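You operate a simulated robot arm through the tools that you are given. There is no shell and no other tool. Be economical: measure what you need, move in short steps, check, and stop when the job is done.

You run a simulated two-armed robot. Do the job below in one go: nothing can be reset, and whatever is moved stays where it is left.

## Task
Put the tray of coins from the side bench on top of the lid box. Then open the top freezer drawer, put the thermometer in the inside of the top freezer drawer and shut the drawer again. Then take the milk carton from the side bench and leave it on the counter in front of the basins. Do these in the order given. Set down upright: thermometer, milk carton.

Only the result counts: the job must be done as asked and must still hold three seconds after the hand-in. Knocking over, shifting, dropping, spilling or breaking anything else fails it. A push-on lid holds only when it is set on centred and level and pressed home; a screw cap is set on level and turned clockwise until tight.

## Robot
Two 7-joint arms with two-finger parallel grippers on one trunk, on a base that drives. Base frame: it is fixed to the floor where the robot stands at the start and does not move with it; the origin is under the middle of the robot, x ahead of it, y to its left, z up; the surface under the hand at the start is at about z = 95. Lengths are in cm, angles in degrees, forces in N, time in s.
The left shoulder is at the start at [18, 17.1, 108.5], the right one opposite. Places, roughly: counter in front of the basins (20x91 cm) [-110, 362, 96]; inside of the top freezer drawer [-130, 270, 60]; top freezer drawer [-110, 270, 70]. Payload 4.4 kg a hand.
The tool frame of a hand sits at the grasp point between the pads (the TCP): z along the fingers, y along the line on which they close. The tips reach 2.3 cm beyond it. The gripper opens to 9.4 cm. The fingers are 3.8 cm wide and 1 cm thick; the gripper's body (5.4 by 9.6 cm) begins 3.9 cm behind the TCP.
Orientation is that of the tool frame in the base frame, as a unit quaternion [x, y, z, w]. With the fingers straight down and closing along the base's y, the tool's x points along the base's -x, its y along +y and its z along -z.

## Interface
- The arms move only by the tool move_arm. It takes "left_rows", "right_rows" or both (then of equal length, played together; a hand with none holds still); each is a list that holds one entry, the list of rows, each a list of 7 numbers: the shift along the tool's x, y, z in m, then the turn, a rotation vector about the tool's x, y, z in degrees, then the closure, from 0 (fully open) to 1 (shut). In form: [[[tx, ty, tz, wx, wy, wz, claw], ...]]. A call has 1 to 12 rows; each row shifts and turns the commanded pose from where the row before left it, along the tool's axes as they then stand. A row lasts 0.2 s, in which the tool goes at most 5 cm and 8.6 degrees; a call with a longer step from one row to the next is refused whole, and so is a gripper value outside its range. A pose out of reach is approached as far as the arm can. The call stops where the force on the tool passes 40 N (or 10 N more than at its start, if that is more) or the arm is blocked; 0.2 s more then pass. The fingers move at their own pace (about 7.2 cm/s each) and stop on an object; they squeeze with about 44 N. The grip force told is the motor's: it shows also when the fingers shut on nothing. Time passes only in rows, and 0.2 s behind the last, so rows that do not move let the fingers close. It gives the time, the measured TCP pose, the force on the tool (base axes), the opening and the grip force at its end, in the units of the frame above (readings bear some noise), with the torque about the TCP (base axes, N m) and any sound that the robot's microphone picked up.
- Cameras (640 x 400 px; columns grow to the right, rows downward): "scene" is now at [31.58, -2.21, 124.29]; the picture's right is [-0.24, -0.97, 0.00], its down [-0.31, 0.08, -0.95] and it looks along [0.92, -0.23, -0.32] (base axes); focal length 214 px, centre (320, 200). "left" rides on the left gripper at [8.7, -1.6, -7.4] in its tool frame; the picture's right is [0.18, 0.98, 0.00], its down [-0.58, 0.11, -0.81] and it looks along [-0.79, 0.15, 0.59] (tool axes); focal length 243 px, centre (320, 200). "right" rides on the right gripper at [8.6, 1.6, -7.5] in its tool frame; the picture's right is [-0.18, 0.98, 0.00], its down [-0.58, -0.11, -0.81] and it looks along [-0.79, -0.15, 0.59] (tool axes); focal length 243 px, centre (320, 200). There is no depth. A picture from a camera that has moved, and an enlarged one, comes with that camera's place and axes in the base frame and with its lens.
- get_image(camera): a new picture of that camera. The clock stands still meanwhile.
- slide_trunk(by): slides the trunk up (or, below 0, down) by that many cm; the arms and the scene camera ride with it, the base frame stays. It gives what a move gives, with no picture.
- roll_base(legs): drives the robot by 1 to 6 legs, each [ahead, left, turn to the left] in cm, cm and degrees, along the robot's own axes; the way and the turn of a leg run together, so that a leg with both is an arc; at most 150 cm and 180 degrees a leg. The arms and the cameras ride along, it lands a little off, and it stops where it bumps. It gives what a move gives.
- pan_tilt(pan, tilt): turns the head with the scene camera to pan (to the left, within 80 degrees either way) and tilt (down, from -29 to 69), counted from straight ahead of the robot. It gives what a move gives.
- zoom(camera, box): a new picture of the part [left, top, right, bottom] of that camera's present view, enlarged. The clock stands still meanwhile.
- finish_job(): hands the job in; it is judged then, once.

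Go step by step. Nothing tells you exact positions but the pictures and the camera data: compare them with the known pose of the tool, close in by small moves and look again before you grip or let go. The budget is 165 turns and 130 pictures, counting those below and the enlarged ones. Unless the task says otherwise, let go and move clear before handing in, and close with one line.

The tools are called after ">>>" as a command line: name --argument value ..., lists and objects as JSON in quotes. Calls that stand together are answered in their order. move_arm: Moves the arms, as the interface text tells. Its arguments: {"type":"object","properties":{"left_rows":{"type":"array"},"right_rows":{"type":"array"}},"required":[]} The other tools are called the same way: slide_trunk (by) slides the trunk up or down; roll_base (legs) drives the base; pan_tilt (pan, tilt) turns the head that bears the scene camera; get_image (camera) takes a picture; zoom (camera, box) takes an enlarged picture of a part of a camera's view; finish_job () hands the job in.

At the start:

```text
time_s: 0.0
left_tcp_pos: [51.59, 25.61, 129.65]
left_ee_rot: [-0.001, 1.0, 0.0, 0.0]
left_force: [0.5, -0.6, 0.9]
left_ft_torque: [-0.03, -0.01, 0.0]
left_finger_gap: 9.4
left_grip_force: 0.1
right_tcp_pos: [40.56, -21.68, 126.09]
right_ee_rot: [0.0, 1.0, 0.0, 0.0]
right_force: [0.3, -0.8, -0.1]
right_ft_torque: [-0.01, 0.02, 0.03]
right_finger_gap: 9.41
right_grip_force: 0.0
trunk travel left (down, up): [-10.4, 28.4]
robot x, y, heading: [-0.33, -0.04, -0.1]
head pan, tilt: [-13.9, 18.7]
```

scene: 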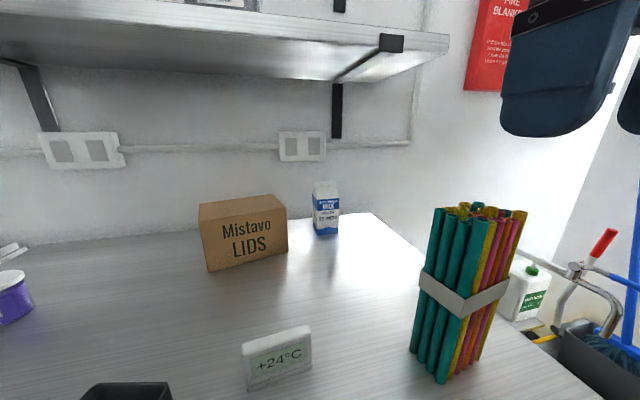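
right: 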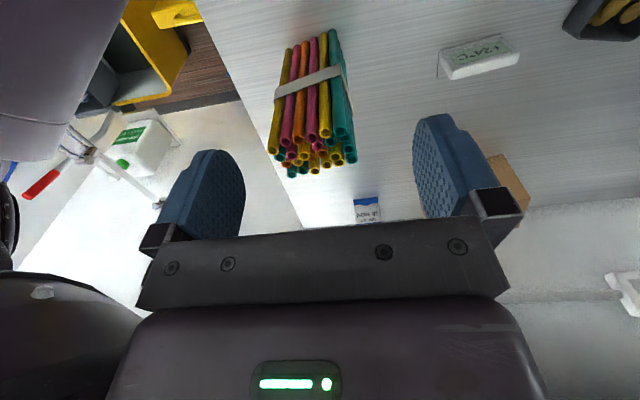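
left: 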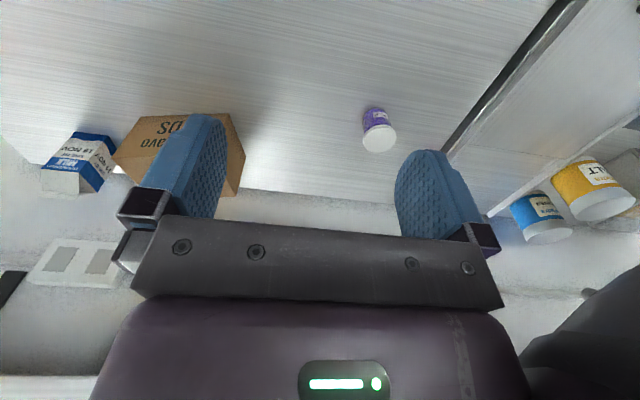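

I see the side bench with the lid box, the milk carton, the thermometer (+24°C) and a dark tray near the bottom left. I'll look down at the bench and around the room.

>>> pan_tilt --pan 0 --tilt 45

>>> get_image --camera "scene"

>>> pan_tilt --pan 80 --tilt 15

>>> get_image --camera "scene"

```text
time_s: 0.9
left_tcp_pos: [51.63, 25.64, 129.69]
left_ee_rot: [0.0, 1.0, 0.0, 0.0]
left_force: [1.0, -0.5, 0.3]
left_ft_torque: [-0.02, 0.03, 0.02]
left_finger_gap: 9.41
left_grip_force: 0.0
right_tcp_pos: [40.48, -21.65, 126.26]
right_ee_rot: [0.0, 1.0, 0.0, 0.0]
right_force: [0.4, 0.1, 0.1]
right_ft_torque: [0.0, 0.01, 0.01]
right_finger_gap: 9.39
right_grip_force: 0.0
trunk travel left (down, up): [-10.4, 28.4]
robot x, y, heading: [-0.1, -0.45, 0.0]
head pan, tilt: [0.0, 45.0]
```

```text
126 pictures are left
camera scene: at [30.66, 0.02, 120.22], right [0.0, -1.0, 0.0], down [-0.71, 0.0, -0.71], along [0.71, 0.0, -0.71], focal length 214 px, centre (320, 200)
```

scene: 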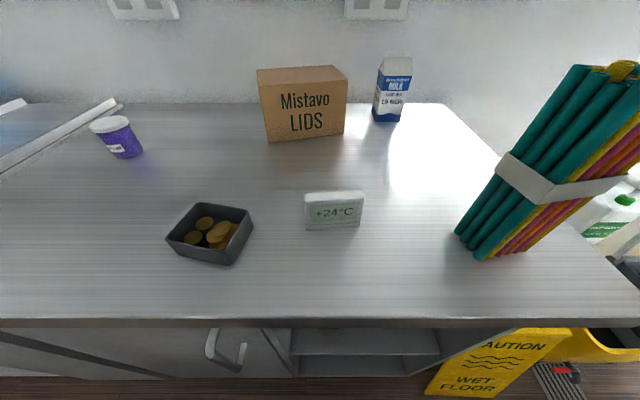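

```text
time_s: 2.4
left_tcp_pos: [51.7, 25.56, 129.75]
left_ee_rot: [-0.001, 1.0, 0.0, -0.001]
left_force: [0.0, 0.8, 0.5]
left_ft_torque: [-0.01, 0.02, -0.01]
left_finger_gap: 9.41
left_grip_force: 0.0
right_tcp_pos: [40.51, -21.57, 126.07]
right_ee_rot: [-0.001, 1.0, 0.0, 0.0]
right_force: [-0.4, 0.0, 0.2]
right_ft_torque: [0.04, -0.03, 0.01]
right_finger_gap: 9.4
right_grip_force: 0.1
trunk travel left (down, up): [-10.4, 28.4]
robot x, y, heading: [0.08, -0.35, -0.0]
head pan, tilt: [80.0, 15.0]
```

```text
125 pictures are left
camera scene: at [24.16, 9.22, 124.89], right [0.98, -0.17, 0.0], down [-0.05, -0.26, -0.97], along [0.17, 0.95, -0.26], focal length 214 px, centre (320, 200)
```

scene: 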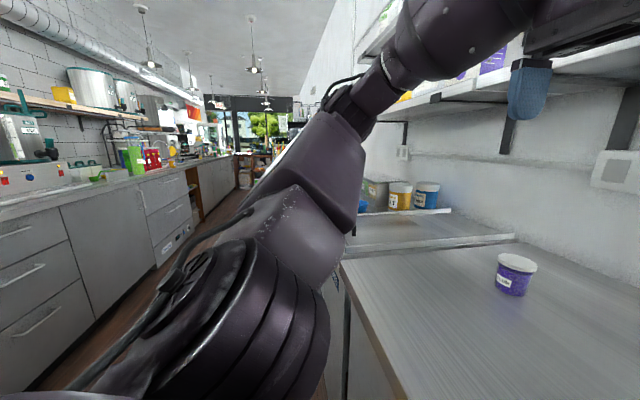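

The coin tray is at about (47, 15), the thermometer at (50, -2), the lid box at x 75–88, y -6..12 with its top at z≈107, and the milk at (85, -19). I'll zoom in on the tray.

>>> pan_tilt --pan 15 --tilt 60

>>> get_image --camera "scene"

>>> zoom --camera "scene" --box '[220, 100, 460, 250]'

```text
time_s: 3.8
left_tcp_pos: [51.55, 25.68, 129.76]
left_ee_rot: [-0.001, 1.0, -0.001, 0.0]
left_force: [1.1, -1.1, -0.2]
left_ft_torque: [-0.01, 0.0, 0.02]
left_finger_gap: 9.39
left_grip_force: 0.1
right_tcp_pos: [40.51, -21.61, 126.08]
right_ee_rot: [0.0, 1.0, 0.0, -0.001]
right_force: [-0.5, -0.2, -0.7]
right_ft_torque: [0.01, 0.02, 0.01]
right_finger_gap: 9.41
right_grip_force: 0.0
trunk travel left (down, up): [-10.4, 28.4]
robot x, y, heading: [0.24, -0.02, -0.1]
head pan, tilt: [15.0, 60.0]
```

```text
124 pictures are left
camera scene: at [28.97, 1.75, 118.27], right [0.26, -0.97, 0.0], down [-0.84, -0.22, -0.5], along [0.48, 0.13, -0.87], focal length 214 px, centre (320, 200)
```

scene: 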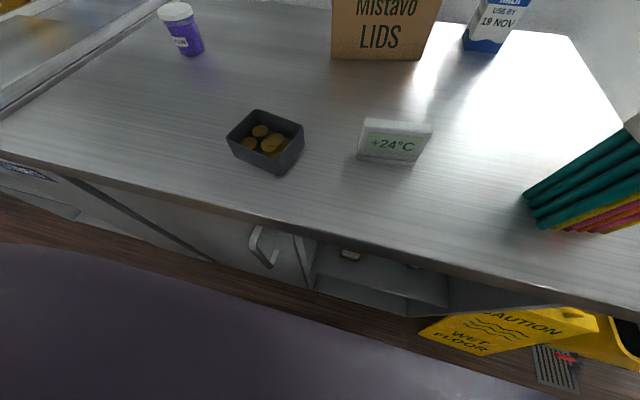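

```text
2.67 times, centred on (340, 175) of scene
camera zoom: at [28.97, 1.75, 118.27], right [0.26, -0.97, 0.0], down [-0.84, -0.22, -0.5], along [0.48, 0.13, -0.87], focal length 572 px, centre (267, 267)
```

zoom: 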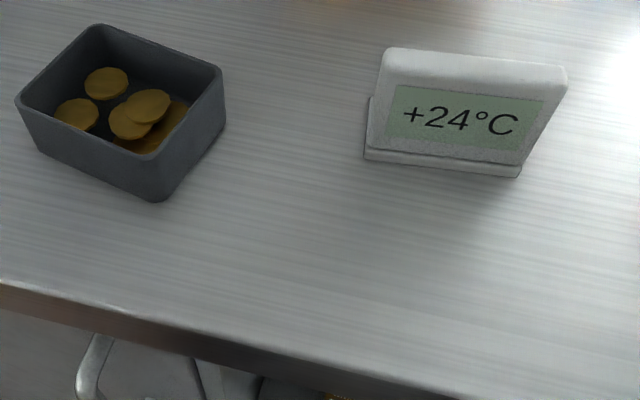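

The tray measures about 8 × 6.4 cm, with its rim at z≈98.5 and centre at about (48, 14). The shelf over the box may limit hand height, so I'll measure the shelf.

>>> pan_tilt --pan 0 --tilt 0

>>> get_image --camera "scene"

>>> pan_tilt --pan -40 --tilt 0

>>> get_image --camera "scene"

```text
time_s: 5.1
left_tcp_pos: [51.52, 25.62, 129.75]
left_ee_rot: [-0.001, 1.0, 0.0, 0.0]
left_force: [0.8, -0.4, 0.0]
left_ft_torque: [0.01, 0.03, -0.04]
left_finger_gap: 9.39
left_grip_force: 0.0
right_tcp_pos: [40.47, -21.64, 126.04]
right_ee_rot: [0.0, 1.0, 0.0, 0.0]
right_force: [0.0, 0.1, -0.5]
right_ft_torque: [-0.03, 0.0, -0.01]
right_finger_gap: 9.42
right_grip_force: 0.0
trunk travel left (down, up): [-10.4, 28.4]
robot x, y, heading: [-0.29, -0.12, -0.2]
head pan, tilt: [0.0, 0.0]
```

```text
122 pictures are left
camera scene: at [31.53, 0.02, 127.3], right [0.0, -1.0, 0.0], down [0.0, 0.0, -1.0], along [1.0, 0.0, 0.0], focal length 214 px, centre (320, 200)
```

scene: 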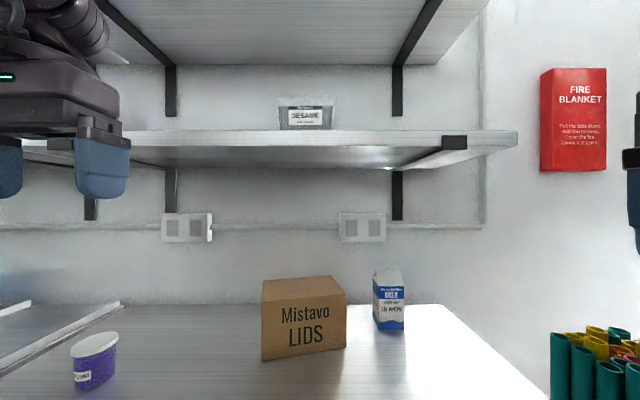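

```text
time_s: 6.2
left_tcp_pos: [51.63, 25.62, 129.71]
left_ee_rot: [-0.001, 1.0, 0.0, 0.0]
left_force: [-0.1, 0.1, -0.1]
left_ft_torque: [0.03, -0.01, 0.0]
left_finger_gap: 9.41
left_grip_force: 0.1
right_tcp_pos: [40.44, -21.73, 126.08]
right_ee_rot: [0.0, 1.0, 0.0, 0.0]
right_force: [-0.3, 0.8, -0.8]
right_ft_torque: [-0.01, 0.0, 0.01]
right_finger_gap: 9.39
right_grip_force: 0.1
trunk travel left (down, up): [-10.4, 28.4]
robot x, y, heading: [0.28, -0.04, -0.0]
head pan, tilt: [-40.0, 0.0]
```

```text
121 pictures are left
camera scene: at [29.43, -5.76, 127.31], right [-0.64, -0.77, 0.0], down [0.0, 0.0, -1.0], along [0.77, -0.64, 0.0], focal length 214 px, centre (320, 200)
```

scene: 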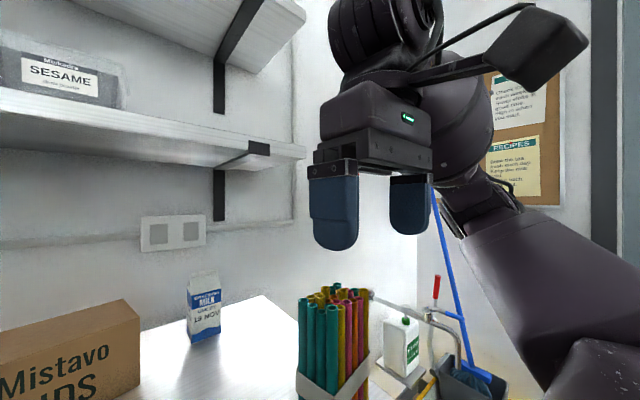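

The shelf underside is at z≈136 from x≈70 back, so the hand must come in pitched about 35° forward. I'll back up 15 cm for room, then yaw and pitch the left hand.

>>> roll_base --legs '[[-15, 0, 0]]'

>>> move_arm --left_rows '[[[0, 0, 0, 0, 0, 5.75, 0], [0, 0, 0, 0, 0, 5.75, 0], [0, 0, 0, 0, -7, 0, 0], [0, 0, 0, 0, -7, 0, 0], [0, 0, 0, 0, -7, 0, 0], [0, 0, 0, 0, -7, 0, 0], [0, 0, 0, 0, -7, 0, 0], [0, 0, 0, 0, 0, 0, 0]]]'

>>> pan_tilt --pan 15 --tilt 40

>>> get_image --camera "scene"

>>> get_image --camera "left"

```text
time_s: 7.5
left_tcp_pos: [36.64, 25.81, 129.65]
left_ee_rot: [-0.002, 1.0, 0.0, 0.0]
left_force: [0.3, -1.3, 0.1]
left_ft_torque: [0.0, 0.0, 0.02]
left_finger_gap: 9.37
left_grip_force: 0.1
right_tcp_pos: [25.48, -21.57, 125.99]
right_ee_rot: [-0.002, 1.0, 0.001, 0.0]
right_force: [0.5, -0.3, 0.1]
right_ft_torque: [-0.03, 0.01, -0.01]
right_finger_gap: 9.37
right_grip_force: 0.1
trunk travel left (down, up): [-10.4, 28.4]
robot x, y, heading: [-14.92, -0.07, 0.1]
head pan, tilt: [-40.0, 0.0]
```

```text
time_s: 9.3
left_tcp_pos: [36.64, 25.78, 129.7]
left_ee_rot: [0.094, 0.949, -0.029, 0.3]
left_force: [-0.9, 1.2, 0.4]
left_ft_torque: [-0.02, -0.02, 0.02]
left_finger_gap: 9.39
left_grip_force: 0.1
right_tcp_pos: [25.56, -21.53, 126.08]
right_ee_rot: [-0.002, 1.0, 0.0, 0.001]
right_force: [-0.3, -0.7, -0.3]
right_ft_torque: [0.03, 0.0, 0.02]
right_finger_gap: 9.4
right_grip_force: 0.1
trunk travel left (down, up): [-10.4, 28.4]
robot x, y, heading: [-14.73, -0.41, 0.1]
head pan, tilt: [-40.0, 0.0]
```

```text
time_s: 10.6
left_tcp_pos: [36.61, 25.76, 129.75]
left_ee_rot: [0.094, 0.949, -0.03, 0.299]
left_force: [0.3, 0.2, -0.5]
left_ft_torque: [-0.01, -0.01, 0.03]
left_finger_gap: 9.4
left_grip_force: 0.1
right_tcp_pos: [25.63, -21.5, 126.08]
right_ee_rot: [-0.002, 1.0, -0.001, 0.0]
right_force: [0.3, -0.3, 0.0]
right_ft_torque: [0.0, 0.02, 0.0]
right_finger_gap: 9.4
right_grip_force: 0.0
trunk travel left (down, up): [-10.4, 28.4]
robot x, y, heading: [-15.05, -0.04, 0.2]
head pan, tilt: [15.0, 40.0]
```

```text
120 pictures are left
camera scene: at [15.79, 2.28, 120.95], right [0.26, -0.97, 0.0], down [-0.62, -0.17, -0.77], along [0.74, 0.2, -0.64], focal length 214 px, centre (320, 200)
```

scene: 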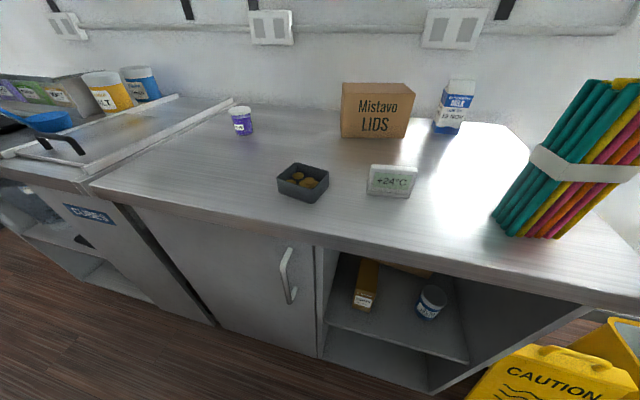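

```text
119 pictures are left
camera left: at [25.1, 26.37, 130.94], right [0.04, 0.99, -0.11], down [0.03, 0.1, 0.99], along [1.0, -0.05, -0.03], focal length 243 px, centre (320, 200)
```

left: 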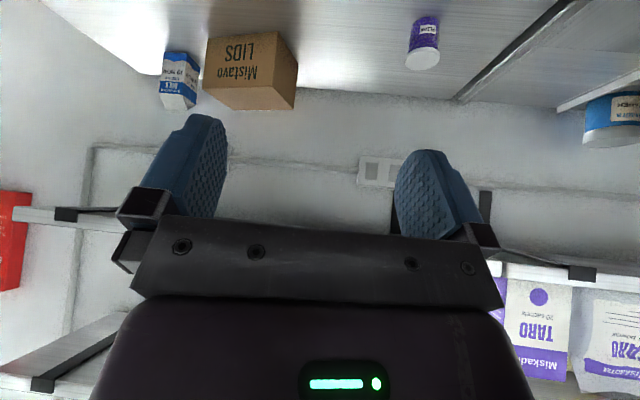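

The left hand is pitched as wanted. I'll move it to a point above the tray, leaving about 5 cm of clearance.

>>> move_arm --left_rows '[[[0.0036, -0.013, 0.0388, 0, 0, 0, 0], [0.0036, -0.013, 0.0388, 0, 0, 0, 0], [0.0036, -0.013, 0.0388, 0, 0, 0, 0], [0.0036, -0.013, 0.0388, 0, 0, 0, 0], [0.0036, -0.013, 0.0388, 0, 0, 0, 0], [0.0036, -0.013, 0.0388, 0, 0, 0, 0], [0.0036, -0.013, 0.0388, 0, 0, 0, 0], [0, 0, 0, 0, 0, 0, 0]]]'

>>> zoom --camera "scene" --box '[200, 100, 440, 250]'

>>> get_image --camera "left"

```text
time_s: 12.4
left_tcp_pos: [48.36, 14.23, 105.93]
left_ee_rot: [0.094, 0.949, -0.029, 0.3]
left_force: [0.4, 0.2, 0.0]
left_ft_torque: [-0.03, -0.02, 0.02]
left_finger_gap: 9.41
left_grip_force: 0.0
right_tcp_pos: [25.53, -21.53, 126.1]
right_ee_rot: [-0.001, 1.0, 0.0, 0.0]
right_force: [-0.6, 0.8, -0.1]
right_ft_torque: [-0.02, 0.01, 0.04]
right_finger_gap: 9.41
right_grip_force: 0.1
trunk travel left (down, up): [-10.4, 28.4]
robot x, y, heading: [-14.98, 0.06, 0.1]
head pan, tilt: [15.0, 40.0]
```

```text
2.67 times, centred on (320, 175) of scene
camera zoom: at [15.71, 2.3, 120.98], right [0.26, -0.97, 0.0], down [-0.62, -0.17, -0.77], along [0.74, 0.2, -0.64], focal length 572 px, centre (320, 267)
```

zoom: 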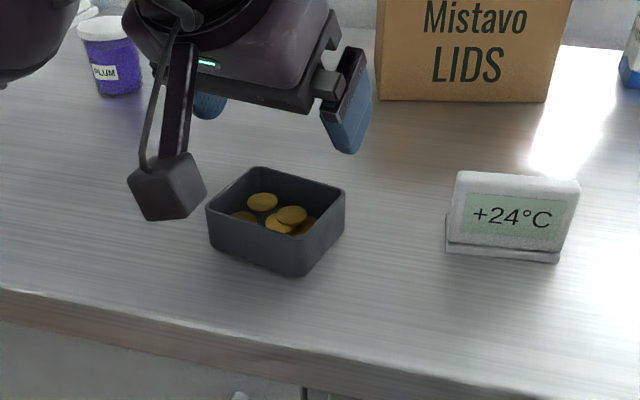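

```text
117 pictures are left
camera left: at [36.74, 14.75, 107.09], right [0.04, 0.99, -0.11], down [0.03, 0.1, 0.99], along [1.0, -0.05, -0.03], focal length 243 px, centre (320, 200)
```

left: 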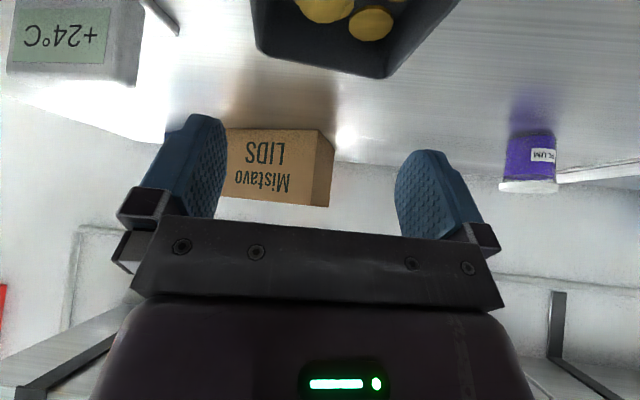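

The tray centre refines to (47.85, 14.1), yawed about 12.7°. I'll descend halfway and check alignment with the gripper camera.

>>> move_arm --left_rows '[[[0, 0, 0, 0.69, 0, 0.98, 0], [0.0133, -0.0006, 0.0139, 0, 0, 0, 0], [0.0133, -0.0006, 0.0139, 0, 0, 0, 0], [0, 0, 0, 0, 0, 0, 0]]]'

>>> get_image --camera "left"

>>> zoom --camera "scene" --box '[240, 120, 400, 220]'

```text
time_s: 13.4
left_tcp_pos: [47.47, 14.0, 102.21]
left_ee_rot: [0.104, 0.948, -0.033, 0.299]
left_force: [-0.4, 0.1, 0.6]
left_ft_torque: [0.02, -0.02, 0.02]
left_finger_gap: 9.4
left_grip_force: 0.0
right_tcp_pos: [25.59, -21.45, 126.0]
right_ee_rot: [-0.001, 1.0, 0.0, 0.0]
right_force: [0.0, -0.2, -0.1]
right_ft_torque: [0.01, 0.01, -0.03]
right_finger_gap: 9.39
right_grip_force: 0.1
trunk travel left (down, up): [-10.4, 28.4]
robot x, y, heading: [-14.66, -0.15, 0.2]
head pan, tilt: [15.0, 40.0]
```

```text
116 pictures are left
camera left: at [36.02, 14.93, 103.38], right [0.07, 0.99, -0.11], down [0.04, 0.1, 0.99], along [1.0, -0.07, -0.03], focal length 243 px, centre (320, 200)
```

left: 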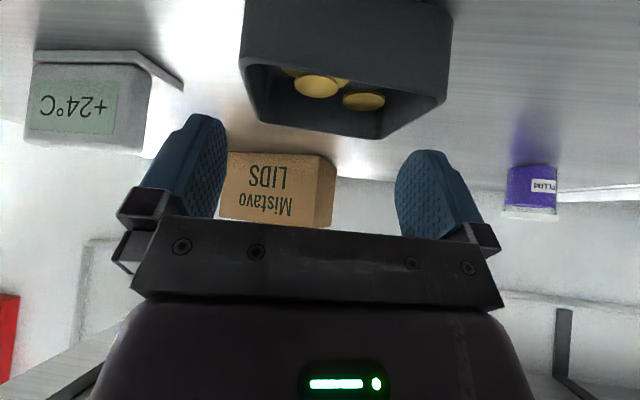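

```text
4.00 times, centred on (320, 170) of scene
camera zoom: at [15.77, 2.29, 120.95], right [0.26, -0.97, 0.0], down [-0.62, -0.17, -0.77], along [0.74, 0.2, -0.64], focal length 858 px, centre (320, 320)
```

zoom: 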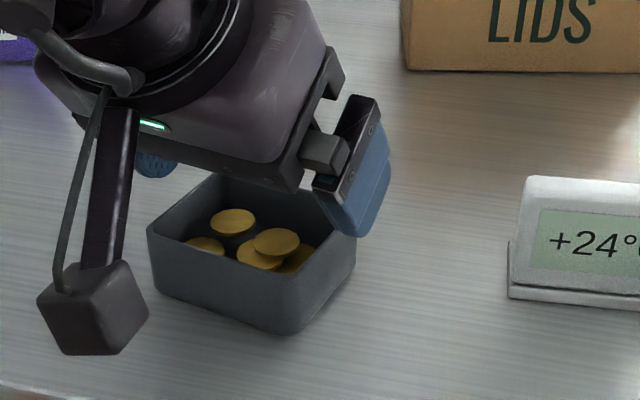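

The estimates agree with a tray centre near (48, 14.3). I'll nudge sideways 0.35 cm, descend around the tray, and check before closing.

>>> move_arm --left_rows '[[[0, 0.0035, 0, 0, 0, 0, 0], [0.0062, 0, 0.0076, 0, 0, 0, 0], [0.0062, 0, 0.0076, 0, 0, 0, 0], [0.0062, 0, 0.0076, 0, 0, 0, 0], [0.0058, 0, 0.0072, 0, 0, 0, 0], [0, 0, 0, 0, 0, 0, 0]]]'

>>> get_image --camera "left"

>>> zoom --camera "scene" --box '[240, 120, 400, 220]'

```text
time_s: 14.8
left_tcp_pos: [47.37, 14.5, 98.31]
left_ee_rot: [0.103, 0.948, -0.033, 0.299]
left_force: [-0.1, 0.1, 0.1]
left_ft_torque: [0.02, -0.03, 0.01]
left_finger_gap: 9.38
left_grip_force: 0.1
right_tcp_pos: [25.69, -21.6, 126.2]
right_ee_rot: [-0.001, 1.0, 0.0, 0.0]
right_force: [-0.1, -0.6, -0.3]
right_ft_torque: [-0.02, 0.01, 0.01]
right_finger_gap: 9.4
right_grip_force: 0.2
trunk travel left (down, up): [-10.4, 28.4]
robot x, y, heading: [-14.73, -0.1, -0.1]
head pan, tilt: [15.0, 40.0]
```

```text
114 pictures are left
camera left: at [35.83, 15.45, 99.54], right [0.06, 0.99, -0.11], down [0.04, 0.1, 0.99], along [1.0, -0.07, -0.03], focal length 243 px, centre (320, 200)
```

left: 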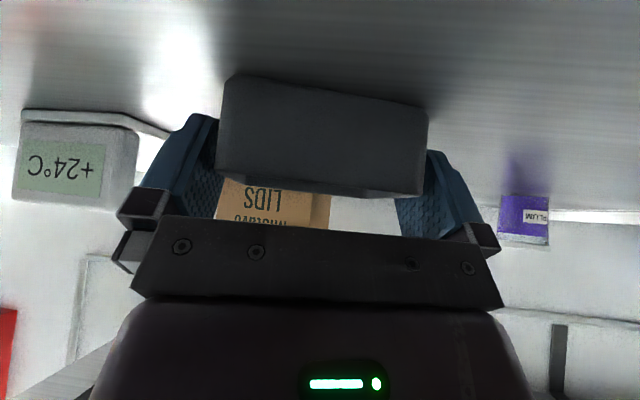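

```text
4.00 times, centred on (320, 170) of scene
camera zoom: at [15.77, 2.29, 120.95], right [0.26, -0.97, 0.0], down [-0.62, -0.17, -0.77], along [0.74, 0.2, -0.64], focal length 858 px, centre (320, 320)
```

zoom: 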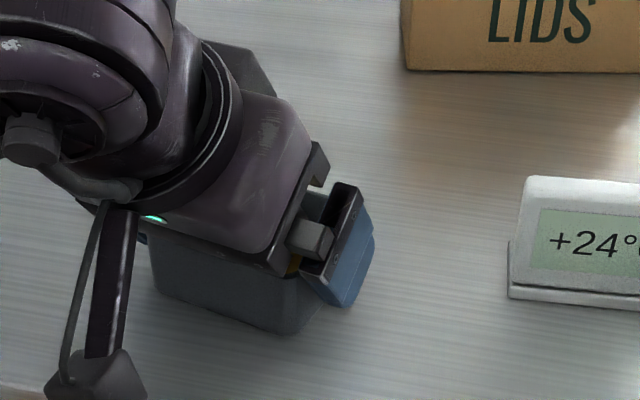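

The tray sits between the fingers, so I'll close on it and lift a little.

>>> move_arm --left_rows '[[[0, 0, 0, 0, 0, 0, 1], [0, 0, 0, 0, 0, 0, 1], [0, 0, 0, 0, 0, 0, 1], [0, 0, 0, 0, 0, 0, 1]]]'

>>> move_arm --left_rows '[[[-0.0058, 0, -0.0082, 0, 0, 0, 1], [-0.0058, 0, -0.0082, 0, 0, 0, 1], [-0.0058, 0, -0.0082, 0, 0, 0, 1], [0, 0, 0, 0, 0, 0, 1]]]'

>>> get_image --camera "left"

>>> zoom --camera "scene" --box '[200, 70, 440, 220]'

```text
time_s: 15.8
left_tcp_pos: [47.33, 14.69, 98.33]
left_ee_rot: [0.104, 0.948, -0.032, 0.299]
left_force: [0.3, 0.6, 0.7]
left_ft_torque: [-0.04, -0.04, -0.02]
left_finger_gap: 8.17
left_grip_force: 43.5
right_tcp_pos: [25.52, -21.51, 126.21]
right_ee_rot: [-0.002, 1.0, 0.0, 0.0]
right_force: [-0.5, 0.1, -0.2]
right_ft_torque: [0.02, -0.03, 0.05]
right_finger_gap: 9.39
right_grip_force: 0.0
trunk travel left (down, up): [-10.4, 28.4]
robot x, y, heading: [-15.1, 0.15, 0.1]
head pan, tilt: [15.0, 40.0]
```

```text
time_s: 16.8
left_tcp_pos: [47.3, 14.63, 101.38]
left_ee_rot: [0.103, 0.948, -0.033, 0.299]
left_force: [-0.2, -0.3, -1.7]
left_ft_torque: [0.01, 0.02, -0.04]
left_finger_gap: 8.19
left_grip_force: 43.9
right_tcp_pos: [25.71, -21.51, 126.1]
right_ee_rot: [-0.002, 1.0, 0.0, 0.0]
right_force: [0.5, 0.2, -0.1]
right_ft_torque: [0.03, 0.0, 0.0]
right_finger_gap: 9.4
right_grip_force: 0.0
trunk travel left (down, up): [-10.4, 28.4]
robot x, y, heading: [-15.02, 0.13, 0.3]
head pan, tilt: [15.0, 40.0]
```

```text
112 pictures are left
camera left: at [35.85, 15.48, 102.59], right [0.06, 0.99, -0.11], down [0.04, 0.1, 0.99], along [1.0, -0.07, -0.03], focal length 243 px, centre (320, 200)
```

left: 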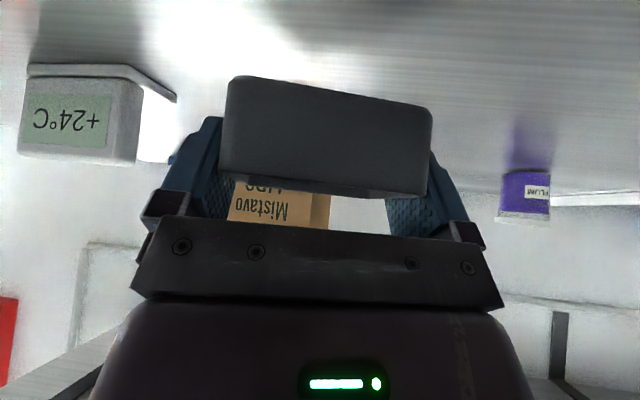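

```text
2.67 times, centred on (320, 145) of scene
camera zoom: at [15.81, 2.3, 120.93], right [0.26, -0.97, 0.0], down [-0.62, -0.17, -0.77], along [0.74, 0.2, -0.64], focal length 572 px, centre (320, 347)
```

zoom: 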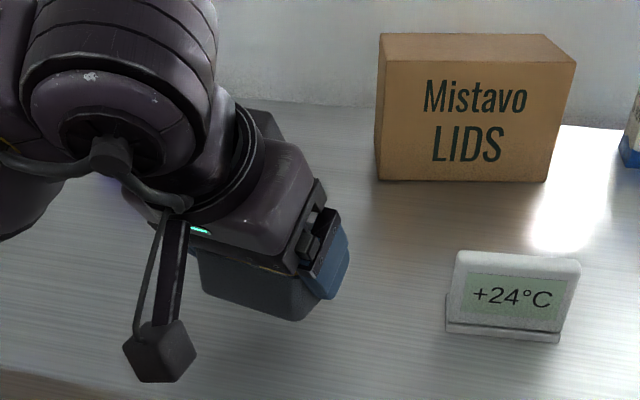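

The tray is held level (8.2 cm grip). The box top is at z≈106.7, centred near (82.6, 4.1). I'll lift to just above box-top height, square up the yaw, and drive ahead 10 cm.

>>> move_arm --left_rows '[[[-0.0144, 0, -0.0205, 0, 0, 0, 1], [-0.0144, 0, -0.0205, 0, 0, 0, 1], [-0.0144, 0, -0.0205, 0, 0, 0, 1], [-0.0144, 0, -0.0205, 0, 0, 0, 1], [0, 0, 0, -3.75, 0, -5.33, 1], [0, 0, 0, -3.75, 0, -5.33, 1], [0, 0, 0, 0, 0, 0, 1]]]'

>>> roll_base --legs '[[10, 0, 0]]'

>>> pan_tilt --pan 5 --tilt 10

>>> get_image --camera "scene"

```text
time_s: 18.4
left_tcp_pos: [47.43, 14.64, 111.56]
left_ee_rot: [-0.006, 0.954, 0.001, 0.301]
left_force: [0.7, -0.3, -1.8]
left_ft_torque: [0.0, 0.01, 0.0]
left_finger_gap: 8.18
left_grip_force: 44.0
right_tcp_pos: [25.73, -21.55, 126.14]
right_ee_rot: [-0.002, 1.0, 0.0, -0.001]
right_force: [0.1, -0.4, 1.1]
right_ft_torque: [-0.01, 0.01, 0.01]
right_finger_gap: 9.38
right_grip_force: 0.1
trunk travel left (down, up): [-10.4, 28.4]
robot x, y, heading: [-15.25, 0.4, -0.1]
head pan, tilt: [15.0, 40.0]
```

```text
time_s: 19.5
left_tcp_pos: [57.37, 14.63, 111.44]
left_ee_rot: [-0.005, 0.954, 0.002, 0.3]
left_force: [0.5, -0.4, -1.5]
left_ft_torque: [0.03, 0.03, 0.0]
left_finger_gap: 8.19
left_grip_force: 43.4
right_tcp_pos: [35.7, -21.48, 126.12]
right_ee_rot: [-0.002, 1.0, 0.0, 0.0]
right_force: [0.4, 0.1, 0.0]
right_ft_torque: [-0.02, 0.02, 0.0]
right_finger_gap: 9.38
right_grip_force: 0.0
trunk travel left (down, up): [-10.4, 28.4]
robot x, y, heading: [-5.03, 0.13, 0.2]
head pan, tilt: [15.0, 40.0]
```

```text
time_s: 20.5
left_tcp_pos: [57.36, 14.57, 111.56]
left_ee_rot: [-0.005, 0.954, 0.002, 0.301]
left_force: [-0.2, -0.3, -1.7]
left_ft_torque: [-0.03, 0.01, -0.01]
left_finger_gap: 8.17
left_grip_force: 44.1
right_tcp_pos: [35.62, -21.55, 126.17]
right_ee_rot: [-0.001, 1.0, 0.0, 0.0]
right_force: [0.1, 0.2, 0.1]
right_ft_torque: [-0.01, 0.04, -0.01]
right_finger_gap: 9.39
right_grip_force: 0.0
trunk travel left (down, up): [-10.4, 28.4]
robot x, y, heading: [-4.96, -0.66, 0.1]
head pan, tilt: [5.0, 10.0]
```

```text
110 pictures are left
camera scene: at [26.85, 0.95, 125.7], right [0.09, -1.0, 0.0], down [-0.17, -0.02, -0.98], along [0.98, 0.09, -0.17], focal length 214 px, centre (320, 200)
```

scene: 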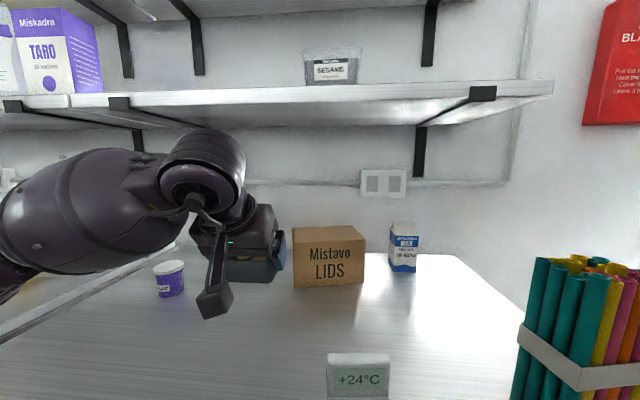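

The wrist stays below the shelf (top at about z 130). I'll move forward over the box and look before lowering.

>>> move_arm --left_rows '[[[-0.0271, -0.0154, 0.019, 0, 0, 0, 1], [-0.0271, -0.0154, 0.019, 0, 0, 0, 1], [-0.0271, -0.0154, 0.019, 0, 0, 0, 1], [-0.0271, -0.0154, 0.019, 0, 0, 0, 1], [-0.0271, -0.0154, 0.019, 0, 0, 0, 1], [-0.0271, -0.0154, 0.019, 0, 0, 0, 1], [-0.0271, -0.0154, 0.019, 0, 0, 0, 1], [0, 0, 0, 0, 0, 0, 1]]]'

>>> get_image --camera "scene"

>>> get_image --camera "left"

```text
time_s: 22.3
left_tcp_pos: [80.61, 4.16, 111.8]
left_ee_rot: [-0.004, 0.954, 0.002, 0.3]
left_force: [0.3, 0.2, -1.8]
left_ft_torque: [0.0, 0.03, -0.01]
left_finger_gap: 8.18
left_grip_force: 44.1
right_tcp_pos: [35.57, -21.58, 126.15]
right_ee_rot: [-0.001, 1.0, -0.001, 0.0]
right_force: [0.3, 0.8, -0.1]
right_ft_torque: [-0.02, -0.01, 0.03]
right_finger_gap: 9.42
right_grip_force: 0.0
trunk travel left (down, up): [-10.4, 28.4]
robot x, y, heading: [-5.21, -0.33, 0.3]
head pan, tilt: [5.0, 10.0]
```

```text
109 pictures are left
camera scene: at [26.82, 1.0, 125.72], right [0.09, -1.0, 0.0], down [-0.17, -0.02, -0.98], along [0.98, 0.09, -0.17], focal length 214 px, centre (320, 200)
```

scene: 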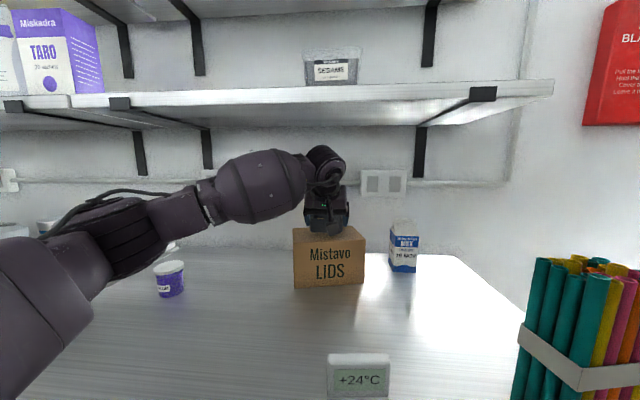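

```text
108 pictures are left
camera left: at [69.29, 2.4, 112.9], right [-0.16, 0.98, -0.11], down [0.01, 0.11, 0.99], along [0.99, 0.16, -0.03], focal length 243 px, centre (320, 200)
```

left: 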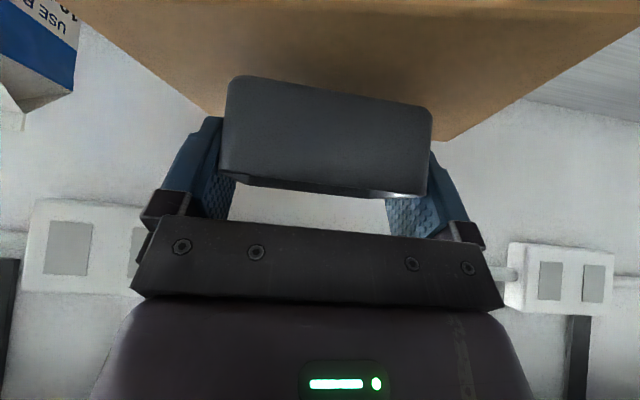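

The corners confirm the tray is well within the box top. I'll shift 0.6 cm in and lower.

>>> move_arm --left_rows '[[[0.0016, 0, 0.0075, 0, 0, 0, 1], [0.0016, 0, 0.0074, 0, 0, 0, 1], [0.0011, 0, 0.0016, 0, 0, 0, 1], [0, 0, 0, 0, 0, 0, 1]]]'

>>> zoom --camera "scene" --box '[260, 140, 400, 300]'

```text
time_s: 23.3
left_tcp_pos: [81.11, 4.15, 110.35]
left_ee_rot: [-0.005, 0.953, 0.001, 0.303]
left_force: [4.4, 0.9, 13.6]
left_ft_torque: [0.31, 0.29, -0.09]
left_finger_gap: 8.19
left_grip_force: 43.8
right_tcp_pos: [35.57, -21.55, 126.11]
right_ee_rot: [-0.001, 1.0, 0.0, 0.0]
right_force: [-0.7, 0.1, 0.7]
right_ft_torque: [0.01, 0.01, -0.02]
right_finger_gap: 9.38
right_grip_force: 0.0
trunk travel left (down, up): [-10.4, 28.4]
robot x, y, heading: [-5.05, -0.3, -0.0]
head pan, tilt: [5.0, 10.0]
```

```text
2.50 times, centred on (330, 220) of scene
camera zoom: at [26.73, 0.95, 125.78], right [0.09, -1.0, 0.0], down [-0.17, -0.02, -0.98], along [0.98, 0.09, -0.17], focal length 536 px, centre (295, 150)
```

zoom: 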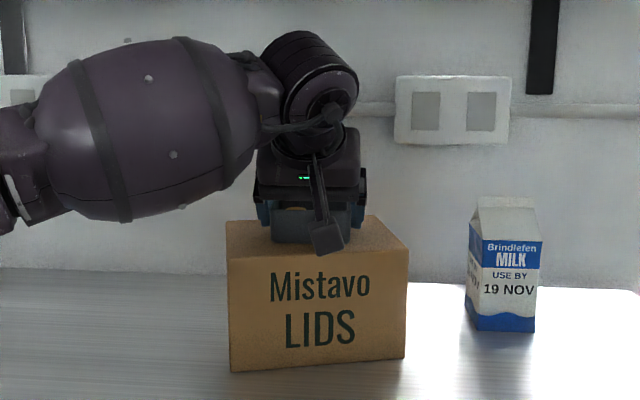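

The tray rests on the box (13 N contact). I'll open the fingers and withdraw along the tool axis.

>>> move_arm --left_rows '[[[0, 0, 0, 0, 0, 0, 0], [0, 0, 0, 0, 0, 0, 0], [0, 0, 0, 0, 0, 0, 0], [0, 0, -0.012, 0, 0, 0, 0], [0, 0, -0.02, 0, 0, 0, 0], [0, 0, -0.025, 0, 0, 0, 0], [0.02, 0.0, -0.035, 0, 0, 0, 0], [0.02, 0.015, -0.035, 0, 0, 0, 0], [0.02, 0.015, -0.035, 0, 0, 0, 0], [0, 0.0, 0, 0, 0, 0, 0]]]'

>>> zoom --camera "scene" --box '[240, 140, 420, 300]'

>>> get_image --camera "left"

```text
time_s: 25.5
left_tcp_pos: [67.06, 6.92, 119.39]
left_ee_rot: [-0.005, 0.954, 0.001, 0.3]
left_force: [0.2, 0.3, 0.1]
left_ft_torque: [0.02, 0.0, -0.01]
left_finger_gap: 9.4
left_grip_force: 0.1
right_tcp_pos: [35.7, -21.46, 125.97]
right_ee_rot: [-0.002, 1.0, 0.0, -0.001]
right_force: [0.2, 0.6, -0.9]
right_ft_torque: [0.03, 0.02, 0.03]
right_finger_gap: 9.37
right_grip_force: 0.0
trunk travel left (down, up): [-10.4, 28.4]
robot x, y, heading: [-4.99, -0.47, 0.3]
head pan, tilt: [5.0, 10.0]
```

```text
2.50 times, centred on (330, 220) of scene
camera zoom: at [26.92, 0.93, 125.67], right [0.09, -1.0, 0.0], down [-0.17, -0.02, -0.98], along [0.98, 0.09, -0.17], focal length 536 px, centre (295, 150)
```

zoom: 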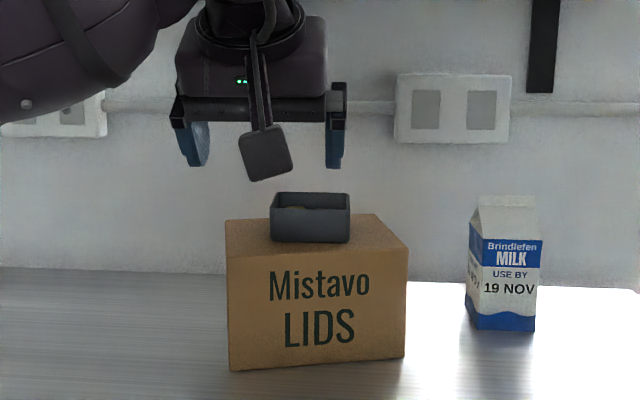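

```text
105 pictures are left
camera left: at [55.73, 5.16, 120.72], right [-0.16, 0.98, -0.1], down [0.01, 0.11, 0.99], along [0.99, 0.16, -0.03], focal length 243 px, centre (320, 200)
```

left: 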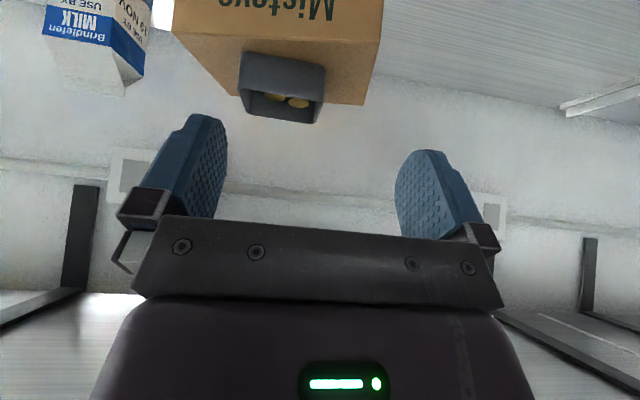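

The tray sits on the box. Next is the thermometer: I'll move the left arm aside and inspect the thermometer's shape.

>>> pan_tilt --pan -5 --tilt 50

>>> zoom --camera "scene" --box '[240, 60, 480, 210]'

>>> zoom --camera "right" --box '[320, 0, 640, 200]'

```text
time_s: 26.6
left_tcp_pos: [67.1, 7.0, 119.58]
left_ee_rot: [-0.005, 0.954, 0.002, 0.3]
left_force: [-0.2, 0.4, -1.0]
left_ft_torque: [-0.01, 0.0, 0.0]
left_finger_gap: 9.4
left_grip_force: 0.0
right_tcp_pos: [35.67, -21.49, 126.15]
right_ee_rot: [-0.001, 1.0, -0.001, 0.0]
right_force: [0.0, -0.4, -0.2]
right_ft_torque: [-0.01, -0.02, -0.02]
right_finger_gap: 9.42
right_grip_force: 0.1
trunk travel left (down, up): [-10.4, 28.4]
robot x, y, heading: [-4.77, 0.23, 0.3]
head pan, tilt: [-5.0, 50.0]
```

```text
2.67 times, centred on (360, 135) of scene
camera zoom: at [25.25, -0.54, 119.53], right [-0.08, -1.0, 0.0], down [-0.76, 0.06, -0.64], along [0.64, -0.05, -0.77], focal length 572 px, centre (213, 373)
```

zoom: 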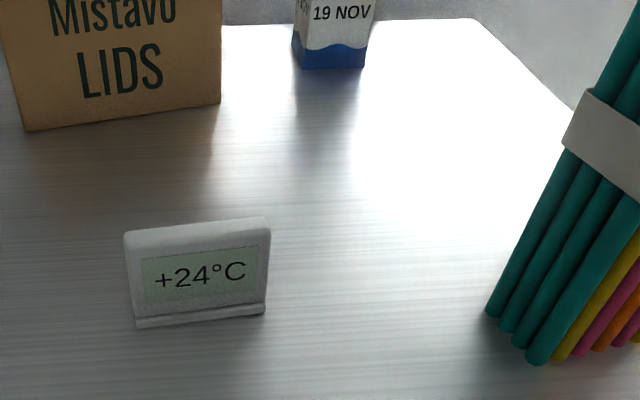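

```text
2.00 times, centred on (480, 100) of right
camera zoom: at [26.82, -19.85, 133.56], right [0.18, 0.98, 0.0], down [0.58, -0.11, 0.81], along [0.79, -0.15, -0.59], focal length 485 px, centre (0, 400)
```

zoom: 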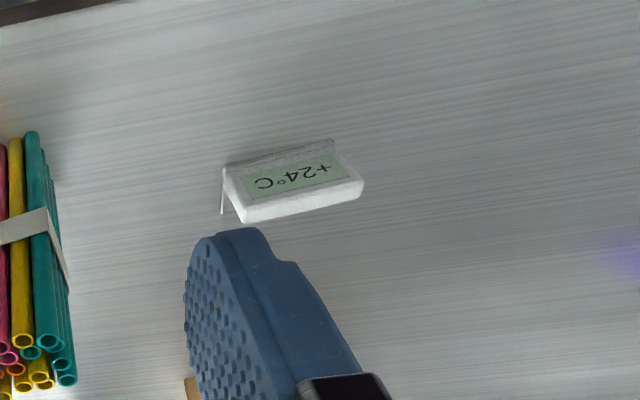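

The thermometer is about 8 cm wide and 5 cm tall, leaning back slightly, at (52.3, -2) with yaw about 5°. I'll pull the left arm back, then bring the right hand above it.

>>> move_arm --left_rows '[[[0.0153, 0.0286, -0.0281, 0, 0, 0, 0], [0.0153, 0.0286, -0.0281, 0, 0, 0, 0], [0.0153, 0.0286, -0.0281, 0, 0, 0, 0], [0.0153, 0.0286, -0.0281, 0, 0, 0, 0], [0.0153, 0.0286, -0.0281, 0, 0, 0, 0], [0.0153, 0.0286, -0.0281, 0, 0, 0, 0], [0.0153, 0.0286, -0.0281, 0, 0, 0, 0]]]'

>>> move_arm --right_rows '[[[0, 0.0485, 0, 0, 0, 0, 0], [0, 0.0485, 0, 0, 0, 0, 0], [0, 0.0485, 0, 0, 0, 0, 0], [0, 0.0485, 0, 0, 0, 0, 0], [0, 0, 0, 0, 0, -5, 0], [-0.0277, -0.00245, 0.0317, 0, 0, 0, 0], [-0.0277, -0.00245, 0.0317, 0, 0, 0, 0], [-0.0277, -0.00245, 0.0317, 0, 0, 0, 0], [-0.0277, -0.00245, 0.0317, 0, 0, 0, 0], [-0.0277, -0.00245, 0.0317, 0, 0, 0, 0], [-0.0277, -0.00245, 0.0317, 0, 0, 0, 0], [0, 0, 0, 0, 0, 0, 0]]]'

>>> get_image --camera "right"

>>> get_image --camera "scene"

```text
time_s: 28.1
left_tcp_pos: [46.56, 26.68, 129.82]
left_ee_rot: [-0.005, 0.954, 0.002, 0.301]
left_force: [-0.7, 0.3, -0.2]
left_ft_torque: [-0.02, -0.01, 0.02]
left_finger_gap: 9.41
left_grip_force: 0.0
right_tcp_pos: [35.35, -21.51, 126.21]
right_ee_rot: [-0.001, 1.0, 0.0, 0.001]
right_force: [-0.2, 0.5, 0.3]
right_ft_torque: [0.0, -0.02, 0.02]
right_finger_gap: 9.41
right_grip_force: 0.1
trunk travel left (down, up): [-10.4, 28.4]
robot x, y, heading: [-5.21, -0.26, -0.0]
head pan, tilt: [-5.0, 50.0]
```

```text
time_s: 30.5
left_tcp_pos: [43.09, 27.37, 132.79]
left_ee_rot: [-0.004, 0.946, -0.004, 0.326]
left_force: [1.6, -0.3, -1.3]
left_ft_torque: [0.02, 0.03, 0.04]
left_finger_gap: 9.4
left_grip_force: 0.0
right_tcp_pos: [46.84, 0.03, 120.48]
right_ee_rot: [-0.06, 0.989, 0.009, 0.135]
right_force: [1.8, 0.1, 0.0]
right_ft_torque: [-0.02, 0.02, 0.03]
right_finger_gap: 9.38
right_grip_force: 0.1
trunk travel left (down, up): [-10.4, 28.4]
robot x, y, heading: [-5.49, -0.34, -0.0]
head pan, tilt: [-5.0, 50.0]
stopped in row 11 (right hand): the arm was blocked; the commanded pose is now the measured one
```

```text
102 pictures are left
camera right: at [36.36, 0.32, 125.38], right [0.05, 1.0, 0.05], down [0.35, -0.07, 0.93], along [0.93, -0.03, -0.36], focal length 243 px, centre (320, 200)
```

right: 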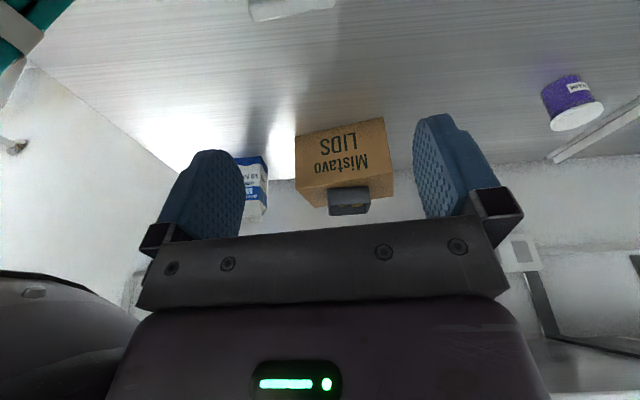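

```text
101 pictures are left
camera scene: at [22.23, 0.2, 121.36], right [-0.09, -1.0, 0.01], down [-0.75, 0.06, -0.66], along [0.65, -0.06, -0.75], focal length 214 px, centre (320, 200)
```

scene: 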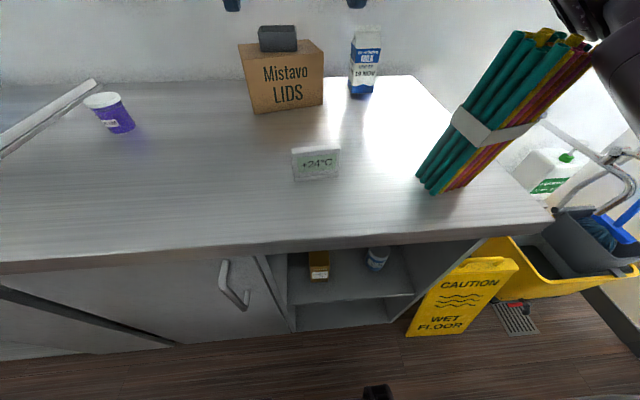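

The right arm was blocked and the body tilted slightly. I'll look to the right to see what the arm is touching.

>>> pan_tilt --pan -45 --tilt 25

>>> get_image --camera "scene"

>>> get_image --camera "left"

```text
time_s: 31.6
left_tcp_pos: [43.14, 27.1, 132.58]
left_ee_rot: [-0.005, 0.945, -0.001, 0.326]
left_force: [-0.2, -0.7, 0.3]
left_ft_torque: [0.02, -0.01, 0.0]
left_finger_gap: 9.39
left_grip_force: 0.1
right_tcp_pos: [46.94, -0.34, 120.12]
right_ee_rot: [-0.062, 0.989, 0.01, 0.133]
right_force: [-0.6, 0.7, 0.7]
right_ft_torque: [-0.01, 0.0, 0.01]
right_finger_gap: 9.41
right_grip_force: 0.0
trunk travel left (down, up): [-10.4, 28.4]
robot x, y, heading: [-4.87, -0.08, 0.3]
head pan, tilt: [-45.0, 25.0]
```

```text
100 pictures are left
camera scene: at [21.08, -5.92, 125.03], right [-0.71, -0.71, -0.01], down [-0.28, 0.29, -0.91], along [0.65, -0.64, -0.41], focal length 214 px, centre (320, 200)
```

scene: 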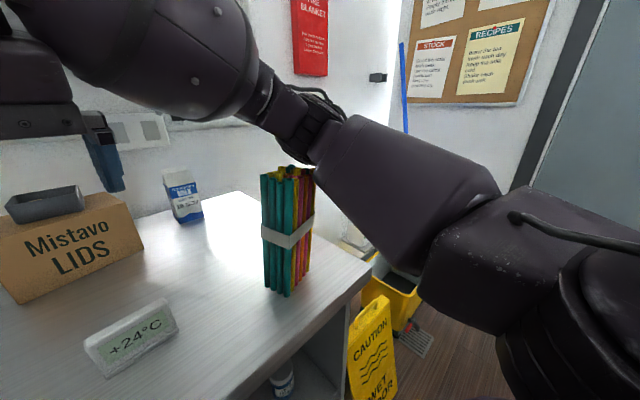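

```text
99 pictures are left
camera left: at [31.66, 25.41, 133.34], right [-0.15, 0.98, -0.12], down [-0.04, 0.11, 0.99], along [0.99, 0.16, 0.02], focal length 243 px, centre (320, 200)
```

left: 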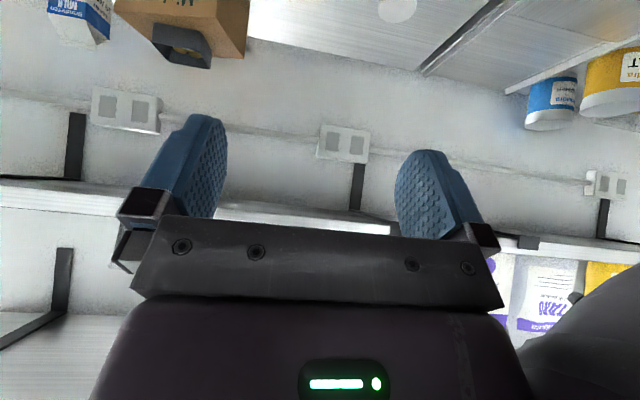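

The right elbow seems to be pressing on the top of the straw bundle. I'll back the hand out the way it came.

>>> move_arm --right_rows '[[[0.0235, 0.0035, -0.022, 0, 0, 0, 0], [0.0235, 0.0035, -0.022, 0, 0, 0, 0], [0.0235, 0.0035, -0.022, 0, 0, 0, 0], [0.0235, 0.0035, -0.022, 0, 0, 0, 0], [0, 0, 0, 0, 0, 0, 0]]]'

>>> get_image --camera "scene"

```text
time_s: 32.6
left_tcp_pos: [47.08, 26.91, 129.23]
left_ee_rot: [-0.005, 0.955, 0.001, 0.296]
left_force: [-0.7, -0.7, 0.5]
left_ft_torque: [0.0, 0.01, -0.06]
left_finger_gap: 9.41
left_grip_force: 0.0
right_tcp_pos: [41.2, -0.58, 120.63]
right_ee_rot: [-0.054, 0.995, 0.008, 0.08]
right_force: [15.5, 6.0, -5.8]
right_ft_torque: [-0.34, 0.15, -0.69]
right_finger_gap: 9.4
right_grip_force: 0.1
trunk travel left (down, up): [-10.4, 28.4]
robot x, y, heading: [-4.73, -0.24, 0.3]
head pan, tilt: [-45.0, 25.0]
stopped in row 4 (right hand): the force on the tool passed its limit at 61 N (the readings are from after the stop); the commanded pose is now the measured one
```

```text
98 pictures are left
camera scene: at [24.22, -6.38, 123.01], right [-0.71, -0.7, 0.0], down [-0.29, 0.3, -0.91], along [0.64, -0.65, -0.42], focal length 214 px, centre (320, 200)
```

scene: 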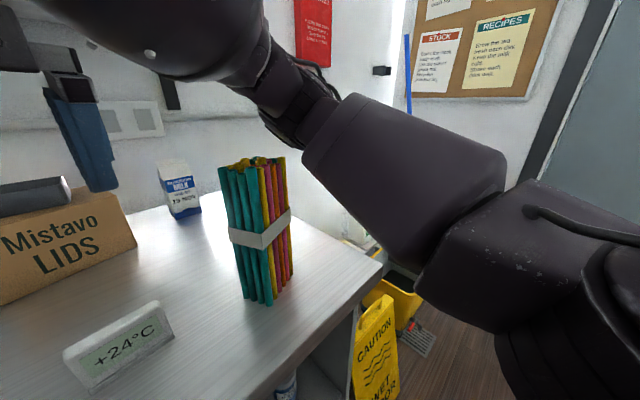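

The arm's retreat may have moved the straw bundle, so I'll zoom in on it and on the tray.

>>> zoom --camera "scene" --box '[0, 130, 320, 330]'

>>> get_image --camera "right"

```text
2.00 times, centred on (160, 230) of scene
camera zoom: at [24.22, -6.38, 123.01], right [-0.71, -0.7, 0.0], down [-0.29, 0.3, -0.91], along [0.64, -0.65, -0.42], focal length 429 px, centre (640, 140)
```

zoom: 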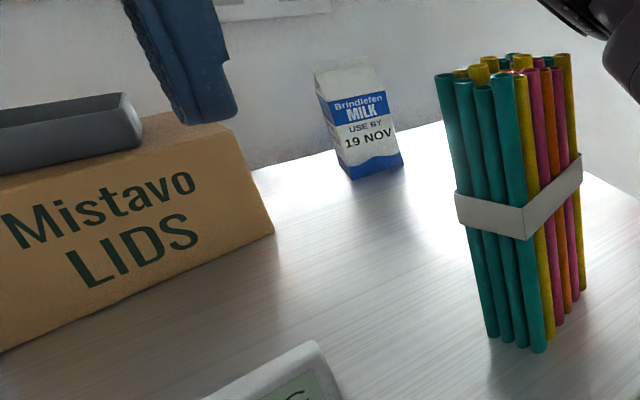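

```text
96 pictures are left
camera right: at [31.27, 0.01, 126.64], right [0.07, 1.0, 0.04], down [0.46, -0.07, 0.89], along [0.89, -0.05, -0.46], focal length 243 px, centre (320, 200)
```

right: 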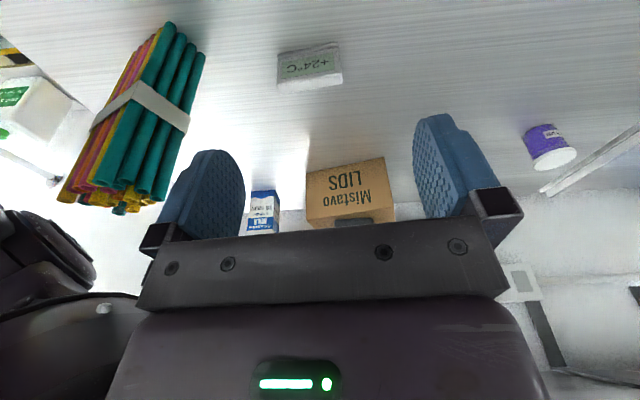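

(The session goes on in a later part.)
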